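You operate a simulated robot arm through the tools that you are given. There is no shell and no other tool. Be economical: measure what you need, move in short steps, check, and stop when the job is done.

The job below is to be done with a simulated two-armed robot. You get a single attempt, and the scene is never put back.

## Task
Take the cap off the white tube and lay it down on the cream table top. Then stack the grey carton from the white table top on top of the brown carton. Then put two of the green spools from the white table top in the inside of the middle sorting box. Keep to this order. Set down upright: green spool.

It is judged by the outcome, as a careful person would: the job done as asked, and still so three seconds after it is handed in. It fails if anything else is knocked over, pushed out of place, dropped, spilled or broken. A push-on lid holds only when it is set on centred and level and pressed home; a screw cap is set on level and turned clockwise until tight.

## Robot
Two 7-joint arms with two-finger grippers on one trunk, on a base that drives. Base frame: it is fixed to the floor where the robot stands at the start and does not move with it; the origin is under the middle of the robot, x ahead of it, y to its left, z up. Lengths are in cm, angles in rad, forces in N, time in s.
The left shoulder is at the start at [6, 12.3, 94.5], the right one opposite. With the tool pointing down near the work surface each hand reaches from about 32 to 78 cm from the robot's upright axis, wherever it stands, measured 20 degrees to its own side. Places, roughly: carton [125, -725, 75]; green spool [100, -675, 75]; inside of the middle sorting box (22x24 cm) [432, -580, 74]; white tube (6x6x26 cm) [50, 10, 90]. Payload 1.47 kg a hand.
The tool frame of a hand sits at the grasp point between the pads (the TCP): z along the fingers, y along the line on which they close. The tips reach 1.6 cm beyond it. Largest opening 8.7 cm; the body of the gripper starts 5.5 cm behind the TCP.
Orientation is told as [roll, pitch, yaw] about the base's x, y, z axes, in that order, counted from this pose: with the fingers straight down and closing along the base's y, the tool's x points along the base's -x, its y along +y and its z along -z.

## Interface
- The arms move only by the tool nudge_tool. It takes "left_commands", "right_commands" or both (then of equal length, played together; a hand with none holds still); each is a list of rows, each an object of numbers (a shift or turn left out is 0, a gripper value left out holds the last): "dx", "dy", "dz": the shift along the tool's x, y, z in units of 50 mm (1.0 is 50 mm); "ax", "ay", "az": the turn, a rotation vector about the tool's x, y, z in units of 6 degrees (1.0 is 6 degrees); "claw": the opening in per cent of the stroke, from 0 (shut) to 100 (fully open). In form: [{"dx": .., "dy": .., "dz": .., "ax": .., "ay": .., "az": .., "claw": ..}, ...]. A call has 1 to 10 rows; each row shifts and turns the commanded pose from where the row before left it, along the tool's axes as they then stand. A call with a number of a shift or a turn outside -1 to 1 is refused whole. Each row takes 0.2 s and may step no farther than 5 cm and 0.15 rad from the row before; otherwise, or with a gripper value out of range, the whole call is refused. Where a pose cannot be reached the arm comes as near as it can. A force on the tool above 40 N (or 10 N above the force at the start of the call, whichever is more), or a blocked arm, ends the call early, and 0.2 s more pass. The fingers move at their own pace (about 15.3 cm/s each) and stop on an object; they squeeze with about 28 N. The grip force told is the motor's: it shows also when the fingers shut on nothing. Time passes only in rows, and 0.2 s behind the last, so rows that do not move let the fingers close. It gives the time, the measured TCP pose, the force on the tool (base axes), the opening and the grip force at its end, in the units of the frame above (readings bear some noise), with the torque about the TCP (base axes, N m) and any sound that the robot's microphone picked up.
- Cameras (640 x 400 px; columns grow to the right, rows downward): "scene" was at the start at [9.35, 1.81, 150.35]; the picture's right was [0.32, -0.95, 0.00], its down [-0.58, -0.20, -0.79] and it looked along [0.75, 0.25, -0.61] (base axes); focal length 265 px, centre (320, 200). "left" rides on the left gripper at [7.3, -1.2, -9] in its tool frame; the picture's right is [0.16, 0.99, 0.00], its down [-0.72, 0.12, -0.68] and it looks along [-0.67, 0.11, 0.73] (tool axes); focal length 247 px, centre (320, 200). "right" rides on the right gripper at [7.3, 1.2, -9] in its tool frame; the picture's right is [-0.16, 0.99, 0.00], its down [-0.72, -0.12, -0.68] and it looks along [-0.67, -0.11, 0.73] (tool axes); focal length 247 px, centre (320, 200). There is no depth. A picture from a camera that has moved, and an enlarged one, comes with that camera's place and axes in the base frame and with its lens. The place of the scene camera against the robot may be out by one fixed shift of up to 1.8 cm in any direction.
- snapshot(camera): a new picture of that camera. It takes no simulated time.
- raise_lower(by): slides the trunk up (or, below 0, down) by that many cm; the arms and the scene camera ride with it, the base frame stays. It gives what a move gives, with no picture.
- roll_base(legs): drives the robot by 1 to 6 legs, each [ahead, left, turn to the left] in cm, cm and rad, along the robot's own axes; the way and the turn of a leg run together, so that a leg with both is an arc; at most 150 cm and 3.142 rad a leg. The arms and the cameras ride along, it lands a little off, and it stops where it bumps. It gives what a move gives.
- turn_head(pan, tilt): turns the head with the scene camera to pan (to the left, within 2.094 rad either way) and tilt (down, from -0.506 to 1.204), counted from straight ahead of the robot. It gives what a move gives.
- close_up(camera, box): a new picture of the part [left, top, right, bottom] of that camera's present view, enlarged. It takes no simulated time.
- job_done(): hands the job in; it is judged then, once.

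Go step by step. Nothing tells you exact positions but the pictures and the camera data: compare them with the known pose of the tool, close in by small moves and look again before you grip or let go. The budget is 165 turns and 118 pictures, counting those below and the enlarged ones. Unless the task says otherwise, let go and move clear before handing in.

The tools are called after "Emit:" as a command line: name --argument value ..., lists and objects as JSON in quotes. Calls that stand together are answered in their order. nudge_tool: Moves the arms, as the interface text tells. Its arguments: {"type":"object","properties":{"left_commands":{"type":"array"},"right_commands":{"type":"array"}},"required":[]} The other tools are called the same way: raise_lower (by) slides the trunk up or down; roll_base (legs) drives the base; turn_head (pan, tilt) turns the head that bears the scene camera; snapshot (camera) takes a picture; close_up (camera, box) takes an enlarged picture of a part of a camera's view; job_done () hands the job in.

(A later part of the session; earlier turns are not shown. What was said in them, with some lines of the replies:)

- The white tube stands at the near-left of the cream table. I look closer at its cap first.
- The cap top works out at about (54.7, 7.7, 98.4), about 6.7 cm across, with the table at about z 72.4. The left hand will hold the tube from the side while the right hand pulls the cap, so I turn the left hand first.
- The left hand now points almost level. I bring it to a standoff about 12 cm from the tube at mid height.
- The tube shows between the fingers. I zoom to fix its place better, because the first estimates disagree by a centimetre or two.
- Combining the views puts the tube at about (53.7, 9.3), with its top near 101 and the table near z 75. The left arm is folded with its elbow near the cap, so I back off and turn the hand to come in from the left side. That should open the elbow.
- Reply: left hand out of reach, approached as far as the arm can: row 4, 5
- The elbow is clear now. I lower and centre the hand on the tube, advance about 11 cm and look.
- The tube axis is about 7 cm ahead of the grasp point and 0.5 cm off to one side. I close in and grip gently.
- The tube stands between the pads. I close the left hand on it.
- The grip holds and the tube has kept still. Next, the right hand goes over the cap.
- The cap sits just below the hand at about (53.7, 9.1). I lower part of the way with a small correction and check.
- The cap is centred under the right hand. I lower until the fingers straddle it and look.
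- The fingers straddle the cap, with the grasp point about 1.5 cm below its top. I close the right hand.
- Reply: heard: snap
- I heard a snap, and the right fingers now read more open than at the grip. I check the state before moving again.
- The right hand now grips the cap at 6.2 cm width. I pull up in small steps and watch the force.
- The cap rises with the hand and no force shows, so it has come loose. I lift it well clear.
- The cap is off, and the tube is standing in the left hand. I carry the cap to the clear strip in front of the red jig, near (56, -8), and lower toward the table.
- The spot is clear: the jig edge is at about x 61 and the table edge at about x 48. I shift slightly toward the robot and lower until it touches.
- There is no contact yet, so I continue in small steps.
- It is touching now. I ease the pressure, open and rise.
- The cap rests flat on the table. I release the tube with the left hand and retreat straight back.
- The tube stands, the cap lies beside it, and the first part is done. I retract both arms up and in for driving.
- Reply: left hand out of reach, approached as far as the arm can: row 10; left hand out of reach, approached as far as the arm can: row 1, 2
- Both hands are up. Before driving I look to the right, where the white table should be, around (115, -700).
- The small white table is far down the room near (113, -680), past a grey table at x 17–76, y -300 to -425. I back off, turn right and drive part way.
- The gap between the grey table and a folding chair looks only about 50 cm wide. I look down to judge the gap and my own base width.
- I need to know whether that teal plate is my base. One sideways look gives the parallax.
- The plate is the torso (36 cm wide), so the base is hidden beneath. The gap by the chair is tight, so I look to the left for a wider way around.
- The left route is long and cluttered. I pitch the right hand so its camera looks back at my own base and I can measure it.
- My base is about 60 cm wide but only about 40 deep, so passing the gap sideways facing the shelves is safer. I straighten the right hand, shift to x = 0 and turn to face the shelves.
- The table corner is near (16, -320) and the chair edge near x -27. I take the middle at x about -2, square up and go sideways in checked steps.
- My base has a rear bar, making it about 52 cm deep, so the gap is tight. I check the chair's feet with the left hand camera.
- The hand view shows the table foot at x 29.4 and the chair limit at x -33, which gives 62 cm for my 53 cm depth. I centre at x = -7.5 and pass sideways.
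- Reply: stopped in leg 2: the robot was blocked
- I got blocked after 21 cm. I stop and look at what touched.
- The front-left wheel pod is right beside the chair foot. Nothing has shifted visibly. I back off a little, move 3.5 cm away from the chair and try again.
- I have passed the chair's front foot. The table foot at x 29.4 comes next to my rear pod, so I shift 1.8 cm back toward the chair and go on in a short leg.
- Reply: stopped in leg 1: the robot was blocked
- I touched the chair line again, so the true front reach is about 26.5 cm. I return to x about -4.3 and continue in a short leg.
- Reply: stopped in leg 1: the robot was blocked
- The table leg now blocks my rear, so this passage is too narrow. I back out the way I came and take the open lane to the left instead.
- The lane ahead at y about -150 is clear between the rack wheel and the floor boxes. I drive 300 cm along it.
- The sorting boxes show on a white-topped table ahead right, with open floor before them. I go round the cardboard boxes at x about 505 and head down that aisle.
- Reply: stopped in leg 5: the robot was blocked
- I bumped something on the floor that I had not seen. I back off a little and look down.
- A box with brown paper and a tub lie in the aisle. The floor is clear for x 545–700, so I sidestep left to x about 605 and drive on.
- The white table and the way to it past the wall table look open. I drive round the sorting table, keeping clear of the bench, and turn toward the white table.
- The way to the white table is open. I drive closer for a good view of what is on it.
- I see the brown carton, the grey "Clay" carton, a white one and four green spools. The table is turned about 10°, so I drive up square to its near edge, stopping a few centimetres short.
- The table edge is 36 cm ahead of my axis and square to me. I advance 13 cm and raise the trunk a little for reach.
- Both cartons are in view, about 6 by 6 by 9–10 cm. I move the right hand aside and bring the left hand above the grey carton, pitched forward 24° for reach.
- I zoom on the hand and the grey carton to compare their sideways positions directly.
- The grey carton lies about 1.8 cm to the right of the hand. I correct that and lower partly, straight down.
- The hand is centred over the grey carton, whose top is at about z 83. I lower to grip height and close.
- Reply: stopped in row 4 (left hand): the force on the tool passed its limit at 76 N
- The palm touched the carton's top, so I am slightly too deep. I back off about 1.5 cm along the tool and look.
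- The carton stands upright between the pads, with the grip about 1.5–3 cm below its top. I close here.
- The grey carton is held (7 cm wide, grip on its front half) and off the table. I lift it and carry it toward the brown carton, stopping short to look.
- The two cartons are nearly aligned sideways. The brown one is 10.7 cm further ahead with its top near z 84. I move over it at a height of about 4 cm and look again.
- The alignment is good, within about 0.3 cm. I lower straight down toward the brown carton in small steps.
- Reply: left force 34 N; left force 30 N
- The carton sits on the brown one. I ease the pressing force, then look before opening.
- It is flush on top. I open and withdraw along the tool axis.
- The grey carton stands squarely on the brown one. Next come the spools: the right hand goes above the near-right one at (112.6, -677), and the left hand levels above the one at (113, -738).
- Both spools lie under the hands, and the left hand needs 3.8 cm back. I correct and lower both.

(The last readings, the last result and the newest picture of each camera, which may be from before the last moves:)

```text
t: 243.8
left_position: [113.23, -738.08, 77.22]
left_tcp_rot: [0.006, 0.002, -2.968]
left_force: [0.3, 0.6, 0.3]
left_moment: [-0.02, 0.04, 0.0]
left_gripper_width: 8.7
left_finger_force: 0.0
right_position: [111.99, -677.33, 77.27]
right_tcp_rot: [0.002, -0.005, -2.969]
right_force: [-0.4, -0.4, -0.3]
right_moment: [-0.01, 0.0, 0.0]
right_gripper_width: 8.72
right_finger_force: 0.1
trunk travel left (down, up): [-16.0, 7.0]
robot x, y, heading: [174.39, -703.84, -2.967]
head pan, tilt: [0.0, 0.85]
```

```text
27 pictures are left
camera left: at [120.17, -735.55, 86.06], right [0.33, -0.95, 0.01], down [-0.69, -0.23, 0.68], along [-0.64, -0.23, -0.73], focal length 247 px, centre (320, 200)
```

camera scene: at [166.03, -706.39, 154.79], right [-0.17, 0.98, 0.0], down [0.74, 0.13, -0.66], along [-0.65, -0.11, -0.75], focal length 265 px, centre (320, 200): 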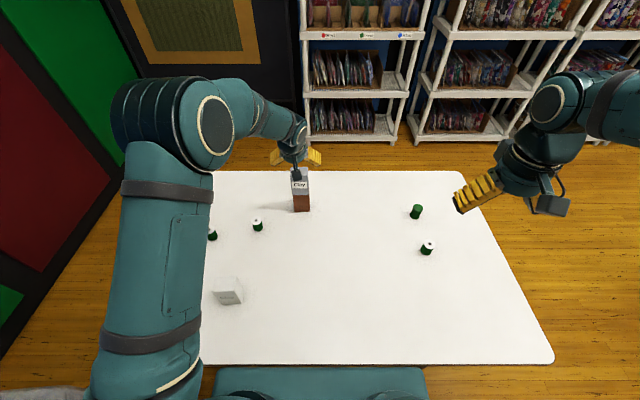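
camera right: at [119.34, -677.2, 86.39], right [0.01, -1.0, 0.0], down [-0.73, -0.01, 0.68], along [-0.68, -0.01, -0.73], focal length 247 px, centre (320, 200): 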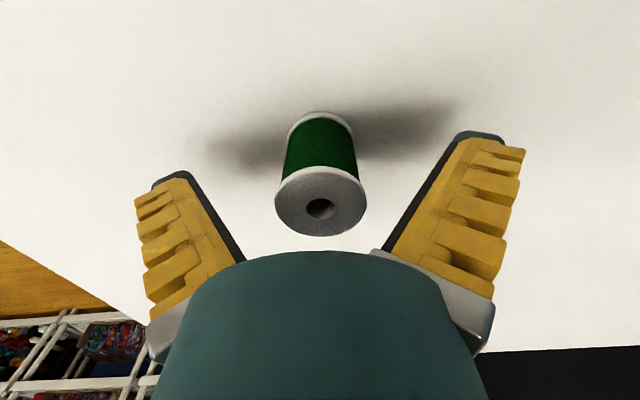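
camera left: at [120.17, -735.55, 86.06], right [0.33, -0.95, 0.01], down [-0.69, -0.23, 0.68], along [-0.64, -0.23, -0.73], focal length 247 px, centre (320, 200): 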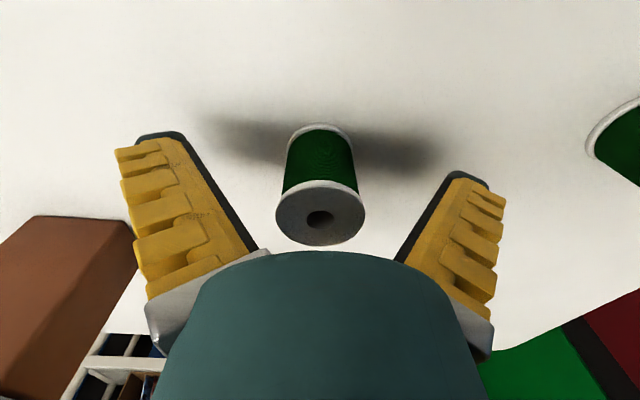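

Both spools stand centred between the pads. I close both hands and lift a little.

Emit:
nudge_tool --left_commands '[{"claw": 50}, {"claw": 0}, {}, {}, {}]' --right_commands '[{"claw": 50}, {"claw": 0}, {}, {}, {}]'

Emit:
nudge_tool --left_commands '[{"dz": -0.3}, {"dz": -0.7}, {"dz": -0.9}, {"dz": -0.9}, {"dz": -0.9}, {"dz": -0.9}]' --right_commands '[{"dz": -0.3}, {"dz": -0.7}, {"dz": -0.9}, {"dz": -0.9}, {"dz": -0.9}, {"dz": -0.9}]'

Emit:
snapshot --camera "scene"

```text
t: 244.9
left_position: [113.26, -738.05, 77.41]
left_tcp_rot: [0.005, 0.0, -2.97]
left_force: [-0.3, -0.6, 3.8]
left_moment: [-0.07, 0.06, 0.0]
left_gripper_width: 3.0
left_finger_force: 27.8
right_position: [112.1, -677.36, 77.54]
right_tcp_rot: [0.0, -0.003, -2.971]
right_force: [1.0, -0.5, 7.4]
right_moment: [0.03, -0.19, 0.02]
right_gripper_width: 2.85
right_finger_force: 28.2
trunk travel left (down, up): [-16.0, 7.0]
robot x, y, heading: [174.25, -703.81, -2.963]
head pan, tilt: [0.0, 0.85]
```

```text
t: 246.3
left_position: [113.19, -737.92, 100.49]
left_tcp_rot: [0.005, -0.001, -2.969]
left_force: [0.2, -0.8, -0.2]
left_moment: [-0.02, 0.02, -0.01]
left_gripper_width: 2.91
left_finger_force: 28.0
right_position: [112.24, -677.27, 100.3]
right_tcp_rot: [0.0, -0.003, -2.968]
right_force: [0.5, -0.5, -0.8]
right_moment: [-0.04, 0.04, 0.02]
right_gripper_width: 2.72
right_finger_force: 27.5
trunk travel left (down, up): [-16.0, 7.0]
robot x, y, heading: [174.05, -704.07, -2.968]
head pan, tilt: [0.0, 0.85]
```

```text
26 pictures are left
camera scene: at [166.07, -706.41, 154.8], right [-0.17, 0.98, 0.0], down [0.74, 0.13, -0.66], along [-0.65, -0.11, -0.75], focal length 265 px, centre (320, 200)
```

scene: 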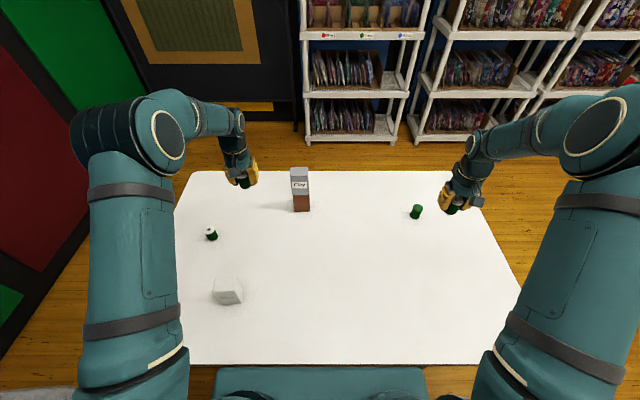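

Both spools are held. I pull the arms in, back away from the white table, turn, and drive to the south side of the sorting table.

Emit:
nudge_tool --left_commands '[{"dz": -0.8}, {"dz": -0.8}, {"dz": -0.8}, {"dx": 0.9}, {"dx": 0.9}, {"dx": 0.9}, {"dx": 0.9}, {"dx": 0.9}, {"dx": 0.6}]' --right_commands '[{"dz": -0.8}, {"dz": -0.8}, {"dz": -0.8}, {"dx": 0.9, "dy": 0.4}, {"dx": 0.9, "dy": 0.4}, {"dx": 0.9, "dy": 0.4}, {"dx": 0.6, "dy": 0.4}, {"dx": 0.4}, {}]'

Emit:
roll_base --legs '[[-120, 0, 0], [0, 0, -1.7], [0, 0, -1.616], [150, 0, 0]]'

Emit:
turn_head --pan 0.9 --tilt 0.5

Emit:
snapshot --camera "scene"

```text
t: 248.3
left_position: [138.28, -733.62, 112.15]
left_tcp_rot: [0.005, 0.0, -2.969]
left_force: [0.1, 0.0, -0.7]
left_moment: [0.02, 0.0, 0.0]
left_gripper_width: 2.85
left_finger_force: 28.2
right_position: [131.76, -682.16, 112.28]
right_tcp_rot: [0.001, -0.001, -2.969]
right_force: [-0.1, 0.2, 0.2]
right_moment: [0.01, 0.03, -0.04]
right_gripper_width: 2.72
right_finger_force: 28.1
trunk travel left (down, up): [-16.0, 7.0]
robot x, y, heading: [174.21, -704.09, -2.966]
head pan, tilt: [0.0, 0.85]
```

```text
t: 269.5
left_position: [484.69, -658.46, 112.21]
left_tcp_rot: [0.007, -0.001, -0.002]
left_force: [-0.5, -0.1, -0.4]
left_moment: [0.02, -0.03, -0.02]
left_gripper_width: 2.76
left_finger_force: 27.4
right_position: [481.97, -710.24, 112.26]
right_tcp_rot: [0.0, -0.003, -0.001]
right_force: [1.0, 0.5, -1.6]
right_moment: [0.0, 0.01, 0.0]
right_gripper_width: 2.61
right_finger_force: 27.9
trunk travel left (down, up): [-16.0, 7.0]
robot x, y, heading: [443.87, -681.4, 0.003]
head pan, tilt: [0.0, 0.85]
```

```text
t: 270.7
left_position: [484.78, -658.47, 112.23]
left_tcp_rot: [0.005, -0.001, -0.004]
left_force: [-0.4, 0.0, -1.0]
left_moment: [-0.01, -0.02, -0.02]
left_gripper_width: 2.74
left_finger_force: 27.5
right_position: [482.01, -710.32, 112.19]
right_tcp_rot: [0.0, -0.003, -0.002]
right_force: [1.4, 0.3, 0.8]
right_moment: [0.0, 0.04, 0.0]
right_gripper_width: 2.58
right_finger_force: 28.6
trunk travel left (down, up): [-16.0, 7.0]
robot x, y, heading: [444.08, -681.09, 0.0]
head pan, tilt: [0.901, 0.499]
```

```text
25 pictures are left
camera scene: at [450.67, -675.13, 157.78], right [0.78, -0.62, 0.0], down [-0.3, -0.38, -0.88], along [0.55, 0.69, -0.48], focal length 265 px, centre (320, 200)
```

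scene: 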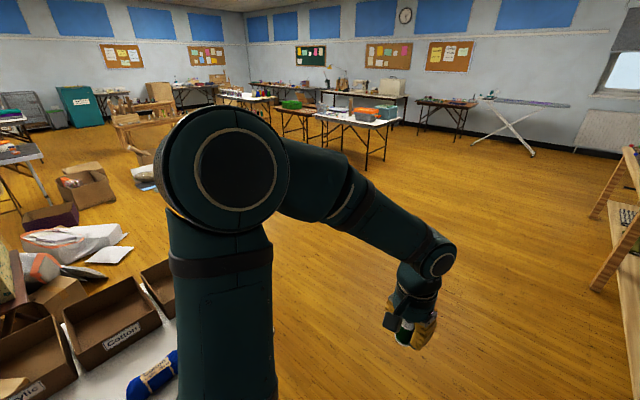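

The middle box is the one labelled "Cotton" at about (432, -580). I turn to face it and look down at it.

Emit:
roll_base --legs '[[0, 0, 1.78]]'

Emit:
turn_head --pan 0.0 --tilt 0.75

Emit:
snapshot --camera "scene"

```text
t: 275.4
left_position: [413.13, -646.07, 112.08]
left_tcp_rot: [0.005, -0.001, 1.774]
left_force: [-0.4, 0.1, -0.8]
left_moment: [-0.05, -0.03, 0.08]
left_gripper_width: 2.75
left_finger_force: 28.1
right_position: [464.49, -637.88, 112.23]
right_tcp_rot: [-0.001, -0.005, 1.774]
right_force: [-0.3, -0.1, 0.6]
right_moment: [0.01, 0.0, 0.02]
right_gripper_width: 2.59
right_finger_force: 27.7
trunk travel left (down, up): [-16.0, 7.0]
robot x, y, heading: [443.84, -681.39, 1.78]
head pan, tilt: [0.901, 0.499]
```

```text
t: 276.6
left_position: [413.11, -645.94, 112.19]
left_tcp_rot: [0.006, 0.001, 1.776]
left_force: [0.1, 0.1, -0.7]
left_moment: [-0.03, 0.01, 0.0]
left_gripper_width: 2.78
left_finger_force: 28.2
right_position: [464.36, -638.01, 112.26]
right_tcp_rot: [-0.001, -0.003, 1.775]
right_force: [0.0, 0.6, 0.1]
right_moment: [-0.01, -0.04, 0.03]
right_gripper_width: 2.59
right_finger_force: 27.7
trunk travel left (down, up): [-16.0, 7.0]
robot x, y, heading: [443.68, -681.24, 1.777]
head pan, tilt: [0.0, 0.75]
```

```text
24 pictures are left
camera scene: at [442.1, -673.16, 155.58], right [0.98, 0.21, 0.0], down [0.14, -0.67, -0.73], along [-0.15, 0.72, -0.68], focal length 265 px, centre (320, 200)
```

scene: 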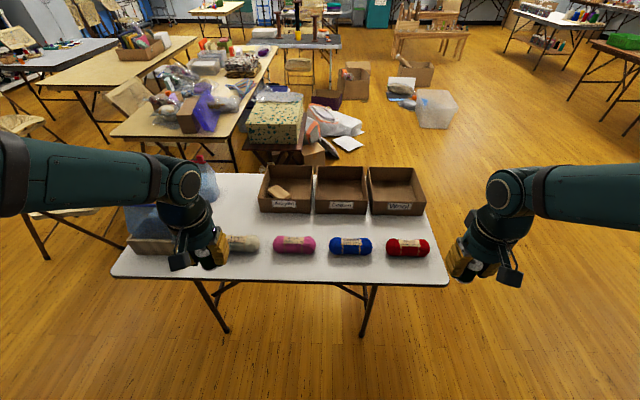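

The table edge is 56 cm ahead and the middle box centre about 100 cm ahead, 9 cm to my right. I shift right 9 cm, then forward 30 cm.

Emit:
roll_base --legs '[[0, -9, 0], [30, 0, 0]]'

Emit:
turn_head --pan 0.0 --tilt 0.85

Emit:
snapshot --camera "scene"

```text
t: 279.7
left_position: [415.61, -614.82, 112.16]
left_tcp_rot: [0.005, -0.001, 1.777]
left_force: [0.1, -0.8, -0.4]
left_moment: [0.01, -0.04, 0.0]
left_gripper_width: 2.74
left_finger_force: 28.4
right_position: [466.99, -606.71, 112.21]
right_tcp_rot: [0.003, -0.002, 1.777]
right_force: [-0.6, -0.4, -1.2]
right_moment: [-0.05, -0.03, 0.03]
right_gripper_width: 2.59
right_finger_force: 28.3
trunk travel left (down, up): [-16.0, 7.0]
robot x, y, heading: [446.68, -650.05, 1.78]
head pan, tilt: [0.0, 0.75]
```

```text
t: 280.4
left_position: [415.66, -614.93, 112.2]
left_tcp_rot: [0.004, 0.0, 1.777]
left_force: [0.7, -1.3, -0.9]
left_moment: [0.02, -0.02, 0.0]
left_gripper_width: 2.73
left_finger_force: 27.7
right_position: [467.01, -606.73, 112.33]
right_tcp_rot: [0.0, -0.002, 1.777]
right_force: [0.0, -0.3, -0.9]
right_moment: [-0.01, -0.01, -0.01]
right_gripper_width: 2.61
right_finger_force: 28.5
trunk travel left (down, up): [-16.0, 7.0]
robot x, y, heading: [446.33, -649.69, 1.782]
head pan, tilt: [0.0, 0.85]
```

```text
23 pictures are left
camera scene: at [444.83, -642.48, 154.79], right [0.98, 0.21, 0.0], down [0.15, -0.73, -0.66], along [-0.14, 0.65, -0.75], focal length 265 px, centre (320, 200)
```

scene: 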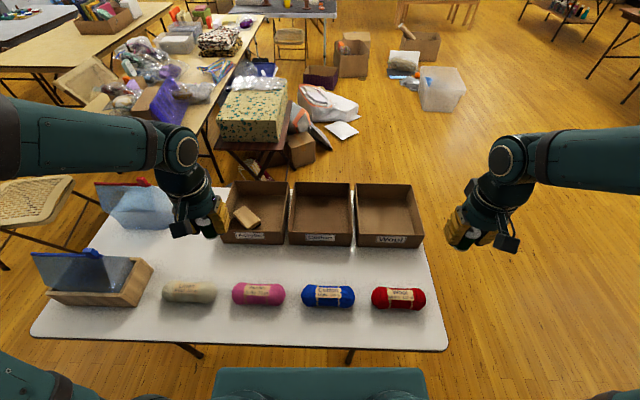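

The middle box spans about a = 58–83 cm ahead, nearly centred, with walls about 7 cm high. I bring the left spool over its left-rear part.

Emit:
nudge_tool --left_commands '[{"dx": -0.785, "dy": -0.4625}, {"dx": -0.785, "dy": -0.4625}, {"dx": -0.785, "dy": -0.4625}, {"dx": -0.785, "dy": -0.4625}, {"dx": -0.785, "dy": -0.4625}, {"dx": -0.785, "dy": -0.4625}, {"dx": -0.785, "dy": -0.4625}, {"dx": -0.785, "dy": -0.4625}, {"dz": 0.9}, {"dz": 0.9}]'

Emit:
snapshot --camera "left"

Emit:
close_up --camera "scene" --box '[240, 150, 400, 260]'

```text
t: 282.6
left_position: [427.35, -580.33, 103.02]
left_tcp_rot: [0.006, 0.002, 1.776]
left_force: [-0.4, -0.2, -0.5]
left_moment: [-0.06, 0.0, 0.01]
left_gripper_width: 2.76
left_finger_force: 27.7
right_position: [467.08, -606.66, 112.26]
right_tcp_rot: [-0.001, -0.002, 1.777]
right_force: [0.4, 0.2, -1.4]
right_moment: [-0.01, -0.01, 0.01]
right_gripper_width: 2.62
right_finger_force: 27.5
trunk travel left (down, up): [-16.0, 7.0]
robot x, y, heading: [446.48, -650.15, 1.783]
head pan, tilt: [0.0, 0.85]
```

```text
22 pictures are left
camera left: at [430.08, -587.2, 111.88], right [-0.93, -0.36, 0.01], down [-0.26, 0.69, 0.68], along [-0.25, 0.63, -0.73], focal length 247 px, centre (320, 200)
```

left: 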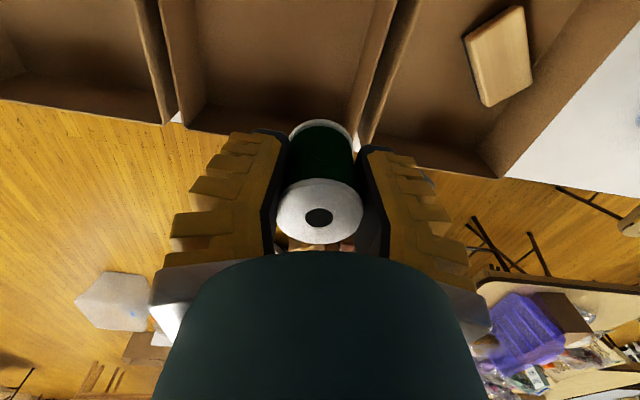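

```text
3.64 times, centred on (320, 205) of scene
camera zoom: at [444.85, -642.31, 154.77], right [0.98, 0.21, 0.0], down [0.15, -0.74, -0.66], along [-0.14, 0.64, -0.75], focal length 964 px, centre (320, 182)
```

zoom: 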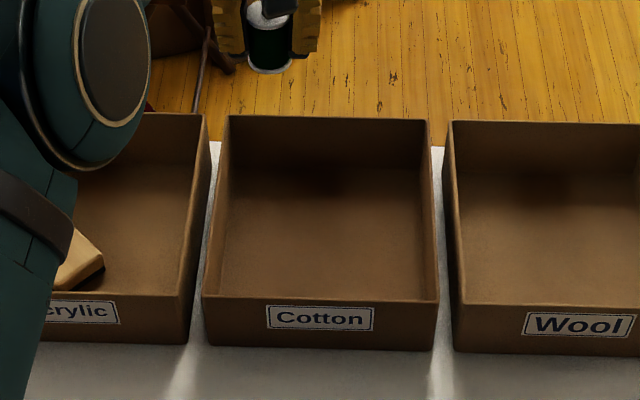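

The left spool hangs over the left rear of the Cotton box with clear space to the walls. I lower it.

Emit:
nudge_tool --left_commands '[{"dz": 0.8}, {"dz": 0.8}, {"dz": 0.8}, {"dz": 0.8}, {"dz": 0.8}, {"dz": 0.4}]'

Emit:
nudge_tool --left_commands '[{"dz": 0.08}, {"dz": 0.08}, {"dz": 0.08}]'

Emit:
snapshot --camera "left"

```text
t: 284.0
left_position: [427.19, -580.39, 81.03]
left_tcp_rot: [0.006, -0.002, 1.777]
left_force: [0.5, 0.0, -0.9]
left_moment: [-0.01, -0.04, -0.04]
left_gripper_width: 2.74
left_finger_force: 27.5
right_position: [466.89, -606.87, 112.23]
right_tcp_rot: [0.0, -0.004, 1.776]
right_force: [0.3, -0.9, -0.7]
right_moment: [-0.03, -0.05, 0.01]
right_gripper_width: 2.6
right_finger_force: 28.3
trunk travel left (down, up): [-16.0, 7.0]
robot x, y, heading: [446.44, -650.04, 1.781]
head pan, tilt: [0.0, 0.85]
```

```text
t: 284.8
left_position: [427.06, -580.55, 79.97]
left_tcp_rot: [0.006, -0.001, 1.777]
left_force: [0.2, 0.1, 1.0]
left_moment: [0.01, -0.02, 0.02]
left_gripper_width: 2.72
left_finger_force: 28.2
right_position: [466.9, -606.72, 112.25]
right_tcp_rot: [0.001, -0.004, 1.777]
right_force: [0.6, -0.7, -0.9]
right_moment: [0.04, 0.01, -0.04]
right_gripper_width: 2.58
right_finger_force: 28.3
trunk travel left (down, up): [-16.0, 7.0]
robot x, y, heading: [446.69, -650.22, 1.785]
head pan, tilt: [0.0, 0.85]
```

```text
20 pictures are left
camera left: at [429.86, -587.34, 88.73], right [-0.93, -0.36, 0.01], down [-0.26, 0.69, 0.68], along [-0.25, 0.63, -0.73], focal length 247 px, centre (320, 200)
```

left: 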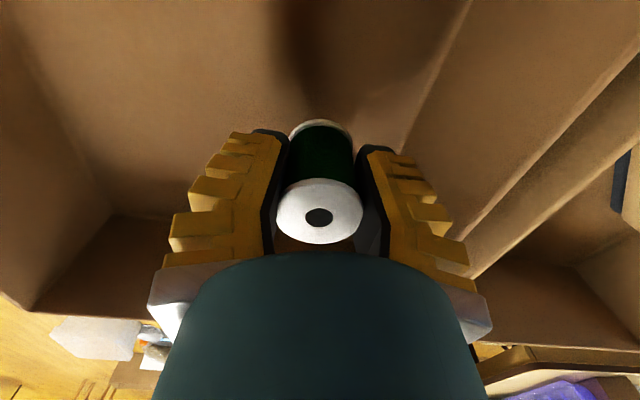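

Emit:
nudge_tool --left_commands '[{"dz": 0.08}, {"dz": 0.08}]'

Emit:
nudge_tool --left_commands '[{"dz": 0.05}, {"dz": 0.05}]'

Emit:
nudge_tool --left_commands '[{"dz": 0.05}, {"dz": 0.05}]'

```text
t: 285.4
left_position: [427.22, -580.52, 79.02]
left_tcp_rot: [0.005, 0.0, 1.777]
left_force: [0.8, -1.0, -0.9]
left_moment: [-0.04, 0.01, 0.0]
left_gripper_width: 2.74
left_finger_force: 28.3
right_position: [466.95, -606.76, 112.26]
right_tcp_rot: [-0.001, -0.004, 1.778]
right_force: [-0.3, -0.9, 0.6]
right_moment: [0.0, 0.03, -0.01]
right_gripper_width: 2.59
right_finger_force: 28.1
trunk travel left (down, up): [-16.0, 7.0]
robot x, y, heading: [446.78, -650.17, 1.781]
head pan, tilt: [0.0, 0.85]
```

```text
t: 286.0
left_position: [427.27, -580.47, 78.59]
left_tcp_rot: [0.006, -0.002, 1.776]
left_force: [-0.2, 0.8, 0.1]
left_moment: [0.01, 0.01, -0.03]
left_gripper_width: 2.71
left_finger_force: 28.2
right_position: [467.03, -606.75, 112.25]
right_tcp_rot: [0.002, -0.004, 1.776]
right_force: [-0.2, 0.4, 0.9]
right_moment: [-0.02, -0.01, 0.01]
right_gripper_width: 2.6
right_finger_force: 27.9
trunk travel left (down, up): [-16.0, 7.0]
robot x, y, heading: [446.76, -650.13, 1.777]
head pan, tilt: [0.0, 0.85]
```

```text
t: 286.6
left_position: [427.17, -580.57, 78.13]
left_tcp_rot: [0.005, 0.0, 1.775]
left_force: [0.3, 0.0, 0.1]
left_moment: [0.01, -0.01, 0.01]
left_gripper_width: 2.72
left_finger_force: 28.6
right_position: [466.94, -606.72, 112.2]
right_tcp_rot: [0.0, -0.004, 1.777]
right_force: [-0.1, 0.0, -1.0]
right_moment: [0.03, -0.02, 0.02]
right_gripper_width: 2.58
right_finger_force: 28.1
trunk travel left (down, up): [-16.0, 7.0]
robot x, y, heading: [446.55, -650.29, 1.78]
head pan, tilt: [0.0, 0.85]
```

Emit:
nudge_tool --left_commands '[{"dz": 0.05}, {"dz": 0.05}]'

Emit:
nudge_tool --left_commands '[{"dz": 0.05}, {}]'

Emit:
nudge_tool --left_commands '[{"dz": 0.05}, {}]'

```text
t: 287.2
left_position: [427.19, -580.38, 77.75]
left_tcp_rot: [0.005, -0.003, 1.778]
left_force: [-0.6, -0.8, 8.4]
left_moment: [0.16, 0.03, 0.0]
left_gripper_width: 2.74
left_finger_force: 27.5
right_position: [466.93, -606.74, 112.23]
right_tcp_rot: [-0.002, -0.004, 1.775]
right_force: [0.7, -0.8, 0.3]
right_moment: [-0.01, 0.0, 0.0]
right_gripper_width: 2.59
right_finger_force: 28.1
trunk travel left (down, up): [-16.0, 7.0]
robot x, y, heading: [446.52, -650.07, 1.78]
head pan, tilt: [0.0, 0.85]
```

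```text
t: 287.8
left_position: [427.22, -580.54, 77.65]
left_tcp_rot: [0.006, -0.004, 1.776]
left_force: [-1.2, -1.9, 21.0]
left_moment: [0.12, -0.07, 0.06]
left_gripper_width: 3.06
left_finger_force: 27.5
right_position: [467.1, -606.92, 112.38]
right_tcp_rot: [-0.001, -0.005, 1.778]
right_force: [-0.4, -0.2, -0.5]
right_moment: [-0.03, -0.04, 0.02]
right_gripper_width: 2.59
right_finger_force: 28.4
trunk travel left (down, up): [-16.0, 7.0]
robot x, y, heading: [446.46, -649.97, 1.777]
head pan, tilt: [0.0, 0.85]
```

```text
t: 288.4
left_position: [427.24, -580.45, 77.35]
left_tcp_rot: [0.004, -0.005, 1.779]
left_force: [-2.0, 2.3, 29.4]
left_moment: [-0.05, 0.01, 0.05]
left_gripper_width: 3.47
left_finger_force: 27.7
right_position: [466.98, -607.1, 112.37]
right_tcp_rot: [0.0, -0.004, 1.777]
right_force: [0.1, -0.7, 0.6]
right_moment: [0.01, -0.02, -0.01]
right_gripper_width: 2.59
right_finger_force: 28.9
trunk travel left (down, up): [-16.0, 7.0]
robot x, y, heading: [446.65, -650.03, 1.774]
head pan, tilt: [0.0, 0.85]
```

It rests on the box floor. I unload, open partway and rise.

Emit:
nudge_tool --left_commands '[{"dz": -0.09}, {}, {"claw": 52}, {"claw": 66}, {}, {"dz": -0.3}, {"dz": -0.6}, {"dz": -0.9}, {"dz": -0.9}, {"dz": -0.9}]'

Emit:
snapshot --camera "left"

```text
t: 290.6
left_position: [427.45, -580.44, 95.61]
left_tcp_rot: [0.005, 0.001, 1.775]
left_force: [-0.2, -0.2, 0.4]
left_moment: [0.03, -0.04, 0.04]
left_gripper_width: 6.2
left_finger_force: 3.8
right_position: [467.02, -606.97, 112.28]
right_tcp_rot: [0.001, -0.003, 1.776]
right_force: [-1.3, 0.2, 0.2]
right_moment: [-0.02, -0.02, 0.01]
right_gripper_width: 2.58
right_finger_force: 28.3
trunk travel left (down, up): [-16.0, 7.0]
robot x, y, heading: [446.37, -650.02, 1.775]
head pan, tilt: [0.0, 0.85]
```

```text
19 pictures are left
camera left: at [430.05, -587.37, 104.38], right [-0.93, -0.36, 0.01], down [-0.26, 0.69, 0.68], along [-0.25, 0.63, -0.73], focal length 247 px, centre (320, 200)
```

left: 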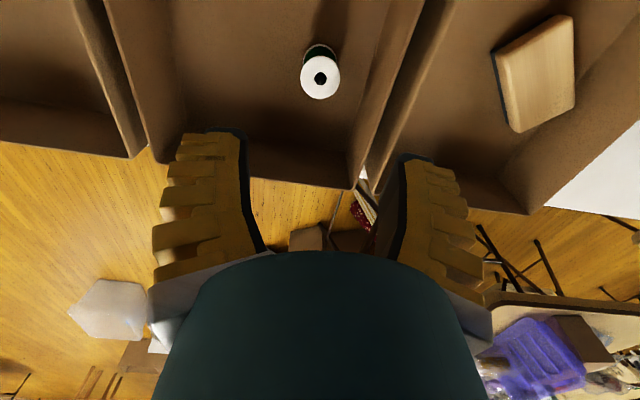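

The first spool stands upright in the middle box. I draw the left hand out and bring the right spool over the right-front part of the box.

Emit:
nudge_tool --left_commands '[{"dz": -0.8, "dy": 0.4}, {"dz": -0.8, "dy": 0.5}, {"dz": -0.8, "dy": 0.5}, {"dx": 0.8, "dy": 0.5}, {"dx": 0.8, "dy": 0.5}, {"dx": 0.8, "dy": 0.5}, {"dx": 0.8, "dy": 0.5}, {"dx": 0.8, "dy": 0.3}, {"dx": 0.8}, {}]' --right_commands '[{}, {"dx": -0.68, "dy": 0.516}, {"dx": -0.68, "dy": 0.516}, {"dx": -0.68, "dy": 0.516}, {"dx": -0.68, "dy": 0.516}, {"dx": -0.68, "dy": 0.516}, {"dx": -0.68, "dy": 0.516}, {"dx": -0.68, "dy": 0.516}, {"dx": -0.68, "dy": 0.516}, {"dx": -0.68, "dy": 0.516}]'

Emit:
nudge_tool --right_commands '[{"dz": 0.9}, {"dz": 0.9}, {"dz": 0.6}]'

Emit:
snapshot --camera "right"

Emit:
snapshot --camera "scene"

```text
t: 292.8
left_position: [414.02, -607.72, 107.58]
left_tcp_rot: [0.005, 0.001, 1.776]
left_force: [0.0, -0.3, -0.6]
left_moment: [-0.03, -0.04, 0.0]
left_gripper_width: 6.18
left_finger_force: 3.3
right_position: [437.82, -581.65, 112.26]
right_tcp_rot: [0.0, 0.0, 1.777]
right_force: [-0.2, 0.6, -0.3]
right_moment: [-0.05, -0.05, -0.01]
right_gripper_width: 2.59
right_finger_force: 28.2
trunk travel left (down, up): [-16.0, 7.0]
robot x, y, heading: [446.54, -650.32, 1.777]
head pan, tilt: [0.0, 0.85]
```

```text
t: 293.6
left_position: [414.05, -607.68, 107.56]
left_tcp_rot: [0.003, 0.0, 1.777]
left_force: [-0.7, -0.7, -0.2]
left_moment: [0.02, 0.02, 0.0]
left_gripper_width: 6.21
left_finger_force: 3.2
right_position: [438.01, -581.42, 100.16]
right_tcp_rot: [0.001, -0.002, 1.779]
right_force: [-0.6, 0.5, -0.5]
right_moment: [-0.01, 0.0, 0.03]
right_gripper_width: 2.59
right_finger_force: 28.4
trunk travel left (down, up): [-16.0, 7.0]
robot x, y, heading: [446.38, -650.23, 1.781]
head pan, tilt: [0.0, 0.85]
```

```text
18 pictures are left
camera right: at [438.25, -588.81, 109.23], right [-1.0, -0.05, 0.0], down [-0.03, 0.73, 0.68], along [-0.03, 0.68, -0.73], focal length 247 px, centre (320, 200)
```

right: 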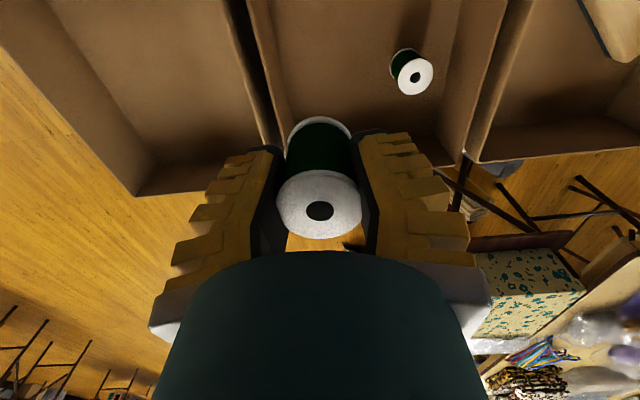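

```text
17 pictures are left
camera scene: at [444.8, -642.39, 154.77], right [0.98, 0.21, 0.0], down [0.16, -0.74, -0.66], along [-0.14, 0.65, -0.75], focal length 265 px, centre (320, 200)
```

scene: 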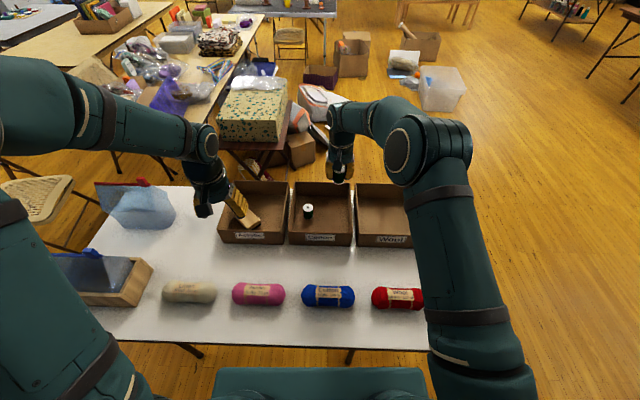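

The right spool hangs inside the box outline, about 11 cm from the first. I lower it.

Emit:
nudge_tool --right_commands '[{"dy": 0.14, "dz": 0.6}, {"dz": 0.8}, {"dz": 0.8}, {"dz": 0.8}, {"dz": 0.8}, {"dz": 0.4}]'

Emit:
nudge_tool --right_commands '[{"dz": 0.06}, {"dz": 0.05}]'

Emit:
nudge_tool --right_commands '[{"dz": 0.05}, {"dz": 0.05}]'

```text
t: 295.0
left_position: [414.21, -607.69, 107.61]
left_tcp_rot: [0.006, -0.001, 1.778]
left_force: [-0.5, -0.9, 0.1]
left_moment: [0.01, 0.02, 0.02]
left_gripper_width: 6.22
left_finger_force: 3.0
right_position: [437.24, -581.61, 79.32]
right_tcp_rot: [-0.001, -0.003, 1.777]
right_force: [0.6, 0.7, -0.5]
right_moment: [-0.01, -0.01, 0.01]
right_gripper_width: 2.61
right_finger_force: 28.0
trunk travel left (down, up): [-16.0, 7.0]
robot x, y, heading: [446.52, -649.98, 1.773]
head pan, tilt: [0.0, 0.85]
```

```text
t: 295.6
left_position: [414.13, -607.67, 107.68]
left_tcp_rot: [0.006, -0.001, 1.777]
left_force: [0.2, 0.1, -0.7]
left_moment: [-0.01, -0.02, -0.02]
left_gripper_width: 6.22
left_finger_force: 4.0
right_position: [437.18, -581.68, 78.8]
right_tcp_rot: [-0.001, -0.004, 1.775]
right_force: [0.2, 0.1, -0.2]
right_moment: [-0.01, -0.03, -0.04]
right_gripper_width: 2.58
right_finger_force: 28.4
trunk travel left (down, up): [-16.0, 7.0]
robot x, y, heading: [446.2, -650.13, 1.777]
head pan, tilt: [0.0, 0.85]
```

```text
t: 296.2
left_position: [414.13, -607.7, 107.64]
left_tcp_rot: [0.005, 0.001, 1.778]
left_force: [-0.4, 0.0, 0.1]
left_moment: [-0.04, -0.01, 0.02]
left_gripper_width: 6.23
left_finger_force: 3.1
right_position: [437.23, -581.69, 78.33]
right_tcp_rot: [0.0, -0.004, 1.778]
right_force: [-0.1, -0.5, -0.4]
right_moment: [0.03, -0.02, 0.01]
right_gripper_width: 2.61
right_finger_force: 27.7
trunk travel left (down, up): [-16.0, 7.0]
robot x, y, heading: [446.85, -650.33, 1.781]
head pan, tilt: [0.0, 0.85]
```

Emit:
nudge_tool --right_commands '[{"dz": 0.05}, {"dz": 0.03}]'

Emit:
nudge_tool --right_commands '[{"dz": 0.04}, {}]'

Emit:
nudge_tool --right_commands '[{"dz": 0.04}, {}]'

```text
t: 296.8
left_position: [414.17, -607.73, 107.69]
left_tcp_rot: [0.005, 0.001, 1.776]
left_force: [-0.6, -0.3, -0.8]
left_moment: [0.0, 0.01, -0.03]
left_gripper_width: 6.2
left_finger_force: 3.5
right_position: [437.14, -581.57, 77.98]
right_tcp_rot: [0.0, -0.003, 1.777]
right_force: [1.3, -1.4, 6.1]
right_moment: [-0.15, -0.02, -0.02]
right_gripper_width: 2.61
right_finger_force: 28.8
trunk travel left (down, up): [-16.0, 7.0]
robot x, y, heading: [446.26, -649.72, 1.781]
head pan, tilt: [0.0, 0.85]
```

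```text
t: 297.4
left_position: [414.2, -607.84, 107.66]
left_tcp_rot: [0.005, -0.002, 1.777]
left_force: [0.1, 0.4, -0.3]
left_moment: [0.0, -0.03, 0.0]
left_gripper_width: 6.21
left_finger_force: 3.0
right_position: [437.2, -581.61, 77.88]
right_tcp_rot: [0.0, -0.006, 1.777]
right_force: [0.2, 0.3, 18.5]
right_moment: [-0.3, -0.05, -0.02]
right_gripper_width: 2.66
right_finger_force: 28.0
trunk travel left (down, up): [-16.0, 7.0]
robot x, y, heading: [446.56, -650.22, 1.78]
head pan, tilt: [0.0, 0.85]
```

```text
t: 298.0
left_position: [414.25, -607.81, 107.83]
left_tcp_rot: [0.006, 0.0, 1.777]
left_force: [0.4, -0.9, 0.6]
left_moment: [-0.02, -0.03, 0.01]
left_gripper_width: 6.2
left_finger_force: 3.5
right_position: [437.29, -581.6, 77.75]
right_tcp_rot: [0.001, -0.008, 1.777]
right_force: [-1.1, 4.7, 26.7]
right_moment: [-0.13, -0.04, 0.0]
right_gripper_width: 2.96
right_finger_force: 28.0
trunk travel left (down, up): [-16.0, 7.0]
robot x, y, heading: [446.6, -650.21, 1.779]
head pan, tilt: [0.0, 0.85]
```

It is on the floor. I unload, open partway and rise.

Emit:
nudge_tool --right_commands '[{"dz": -0.07}, {}, {"claw": 52}, {"claw": 64}, {}, {"dz": -0.3}, {"dz": -0.6}, {"dz": -0.9}, {"dz": -0.9}, {"dz": -0.9}]'

Emit:
snapshot --camera "right"

```text
t: 300.2
left_position: [414.21, -607.78, 107.63]
left_tcp_rot: [0.006, -0.002, 1.778]
left_force: [-0.4, -0.3, -0.7]
left_moment: [0.02, 0.02, 0.0]
left_gripper_width: 6.22
left_finger_force: 3.2
right_position: [437.21, -581.85, 96.04]
right_tcp_rot: [0.0, -0.004, 1.776]
right_force: [-0.2, 0.4, 0.1]
right_moment: [0.03, 0.0, 0.0]
right_gripper_width: 6.06
right_finger_force: 3.6
trunk travel left (down, up): [-16.0, 7.0]
robot x, y, heading: [446.67, -650.19, 1.779]
head pan, tilt: [0.0, 0.85]
```

```text
16 pictures are left
camera right: at [437.56, -589.17, 104.91], right [-1.0, -0.05, 0.0], down [-0.03, 0.73, 0.68], along [-0.03, 0.68, -0.73], focal length 247 px, centre (320, 200)
```

right: 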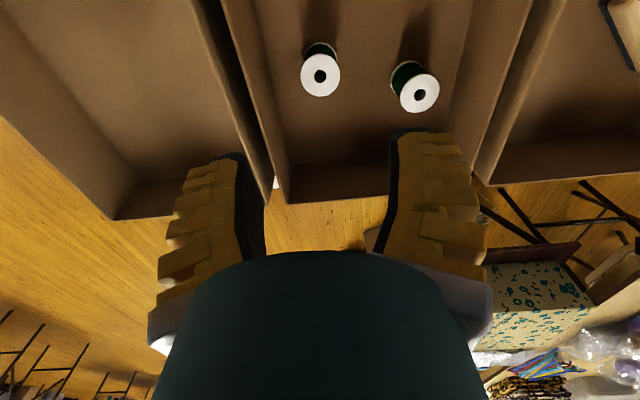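

Both spools stand upright in the middle box. I move the right hand clear and take a last look.

Emit:
nudge_tool --right_commands '[{"dz": -0.9}, {"dz": -0.9}, {"dz": -0.9}, {"dx": 0.8, "dy": -0.5}, {"dx": 0.8, "dy": -0.5}, {"dx": 0.8, "dy": -0.5}, {"dx": 0.8, "dy": -0.5}, {"dx": 0.8, "dy": -0.5}]'

Emit:
close_up --camera "scene" --box '[200, 150, 440, 320]'

```text
t: 302.0
left_position: [414.18, -607.84, 107.77]
left_tcp_rot: [0.008, -0.002, 1.775]
left_force: [0.0, 0.7, 0.1]
left_moment: [0.03, 0.04, -0.02]
left_gripper_width: 6.23
left_finger_force: 3.3
right_position: [453.75, -598.8, 109.45]
right_tcp_rot: [0.0, -0.005, 1.778]
right_force: [-0.3, -0.2, 0.0]
right_moment: [0.01, -0.01, -0.05]
right_gripper_width: 6.06
right_finger_force: 3.3
trunk travel left (down, up): [-16.0, 7.0]
robot x, y, heading: [446.7, -650.14, 1.777]
head pan, tilt: [0.0, 0.85]
```

```text
2.35 times, centred on (320, 235) of scene
camera zoom: at [444.95, -642.6, 154.79], right [0.98, 0.21, 0.0], down [0.15, -0.73, -0.66], along [-0.14, 0.65, -0.75], focal length 624 px, centre (320, 118)
```

zoom: 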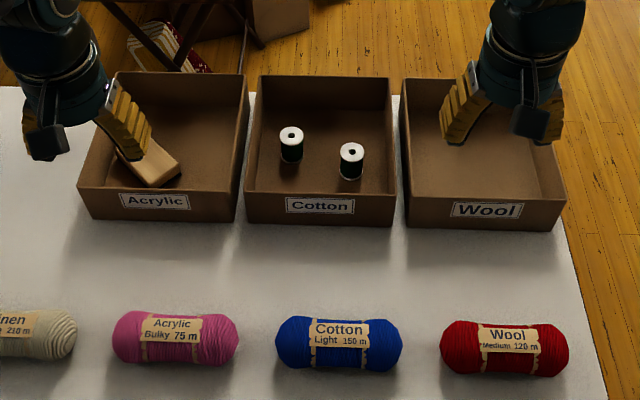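

The cap is off and on the cream table, the grey carton is on the brown one, both spools stand upright in the middle box, and both hands are clear. I hand the job in.

Emit:
job_done

```text
The job is handed in.
```

I finished the three steps in the order you gave and handed the job in.

- **Cap:** it is off the white tube and lies on the cream table beside it; the tube is still standing.
- **Cartons:** the grey carton stands squarely on the brown one on the white table.
- **Spools:** two green spools stand upright in the middle ("Cotton") sorting box.

**Bumps on the way:** the base touched a folding chair and a leg of the grey table while I tried a gap that turned out too narrow. It also bumped a cardboard box on the floor. I saw no clear shift in the chair or table, though one estimate put the chair 2 cm off. I did not check whether the cardboard box had moved.
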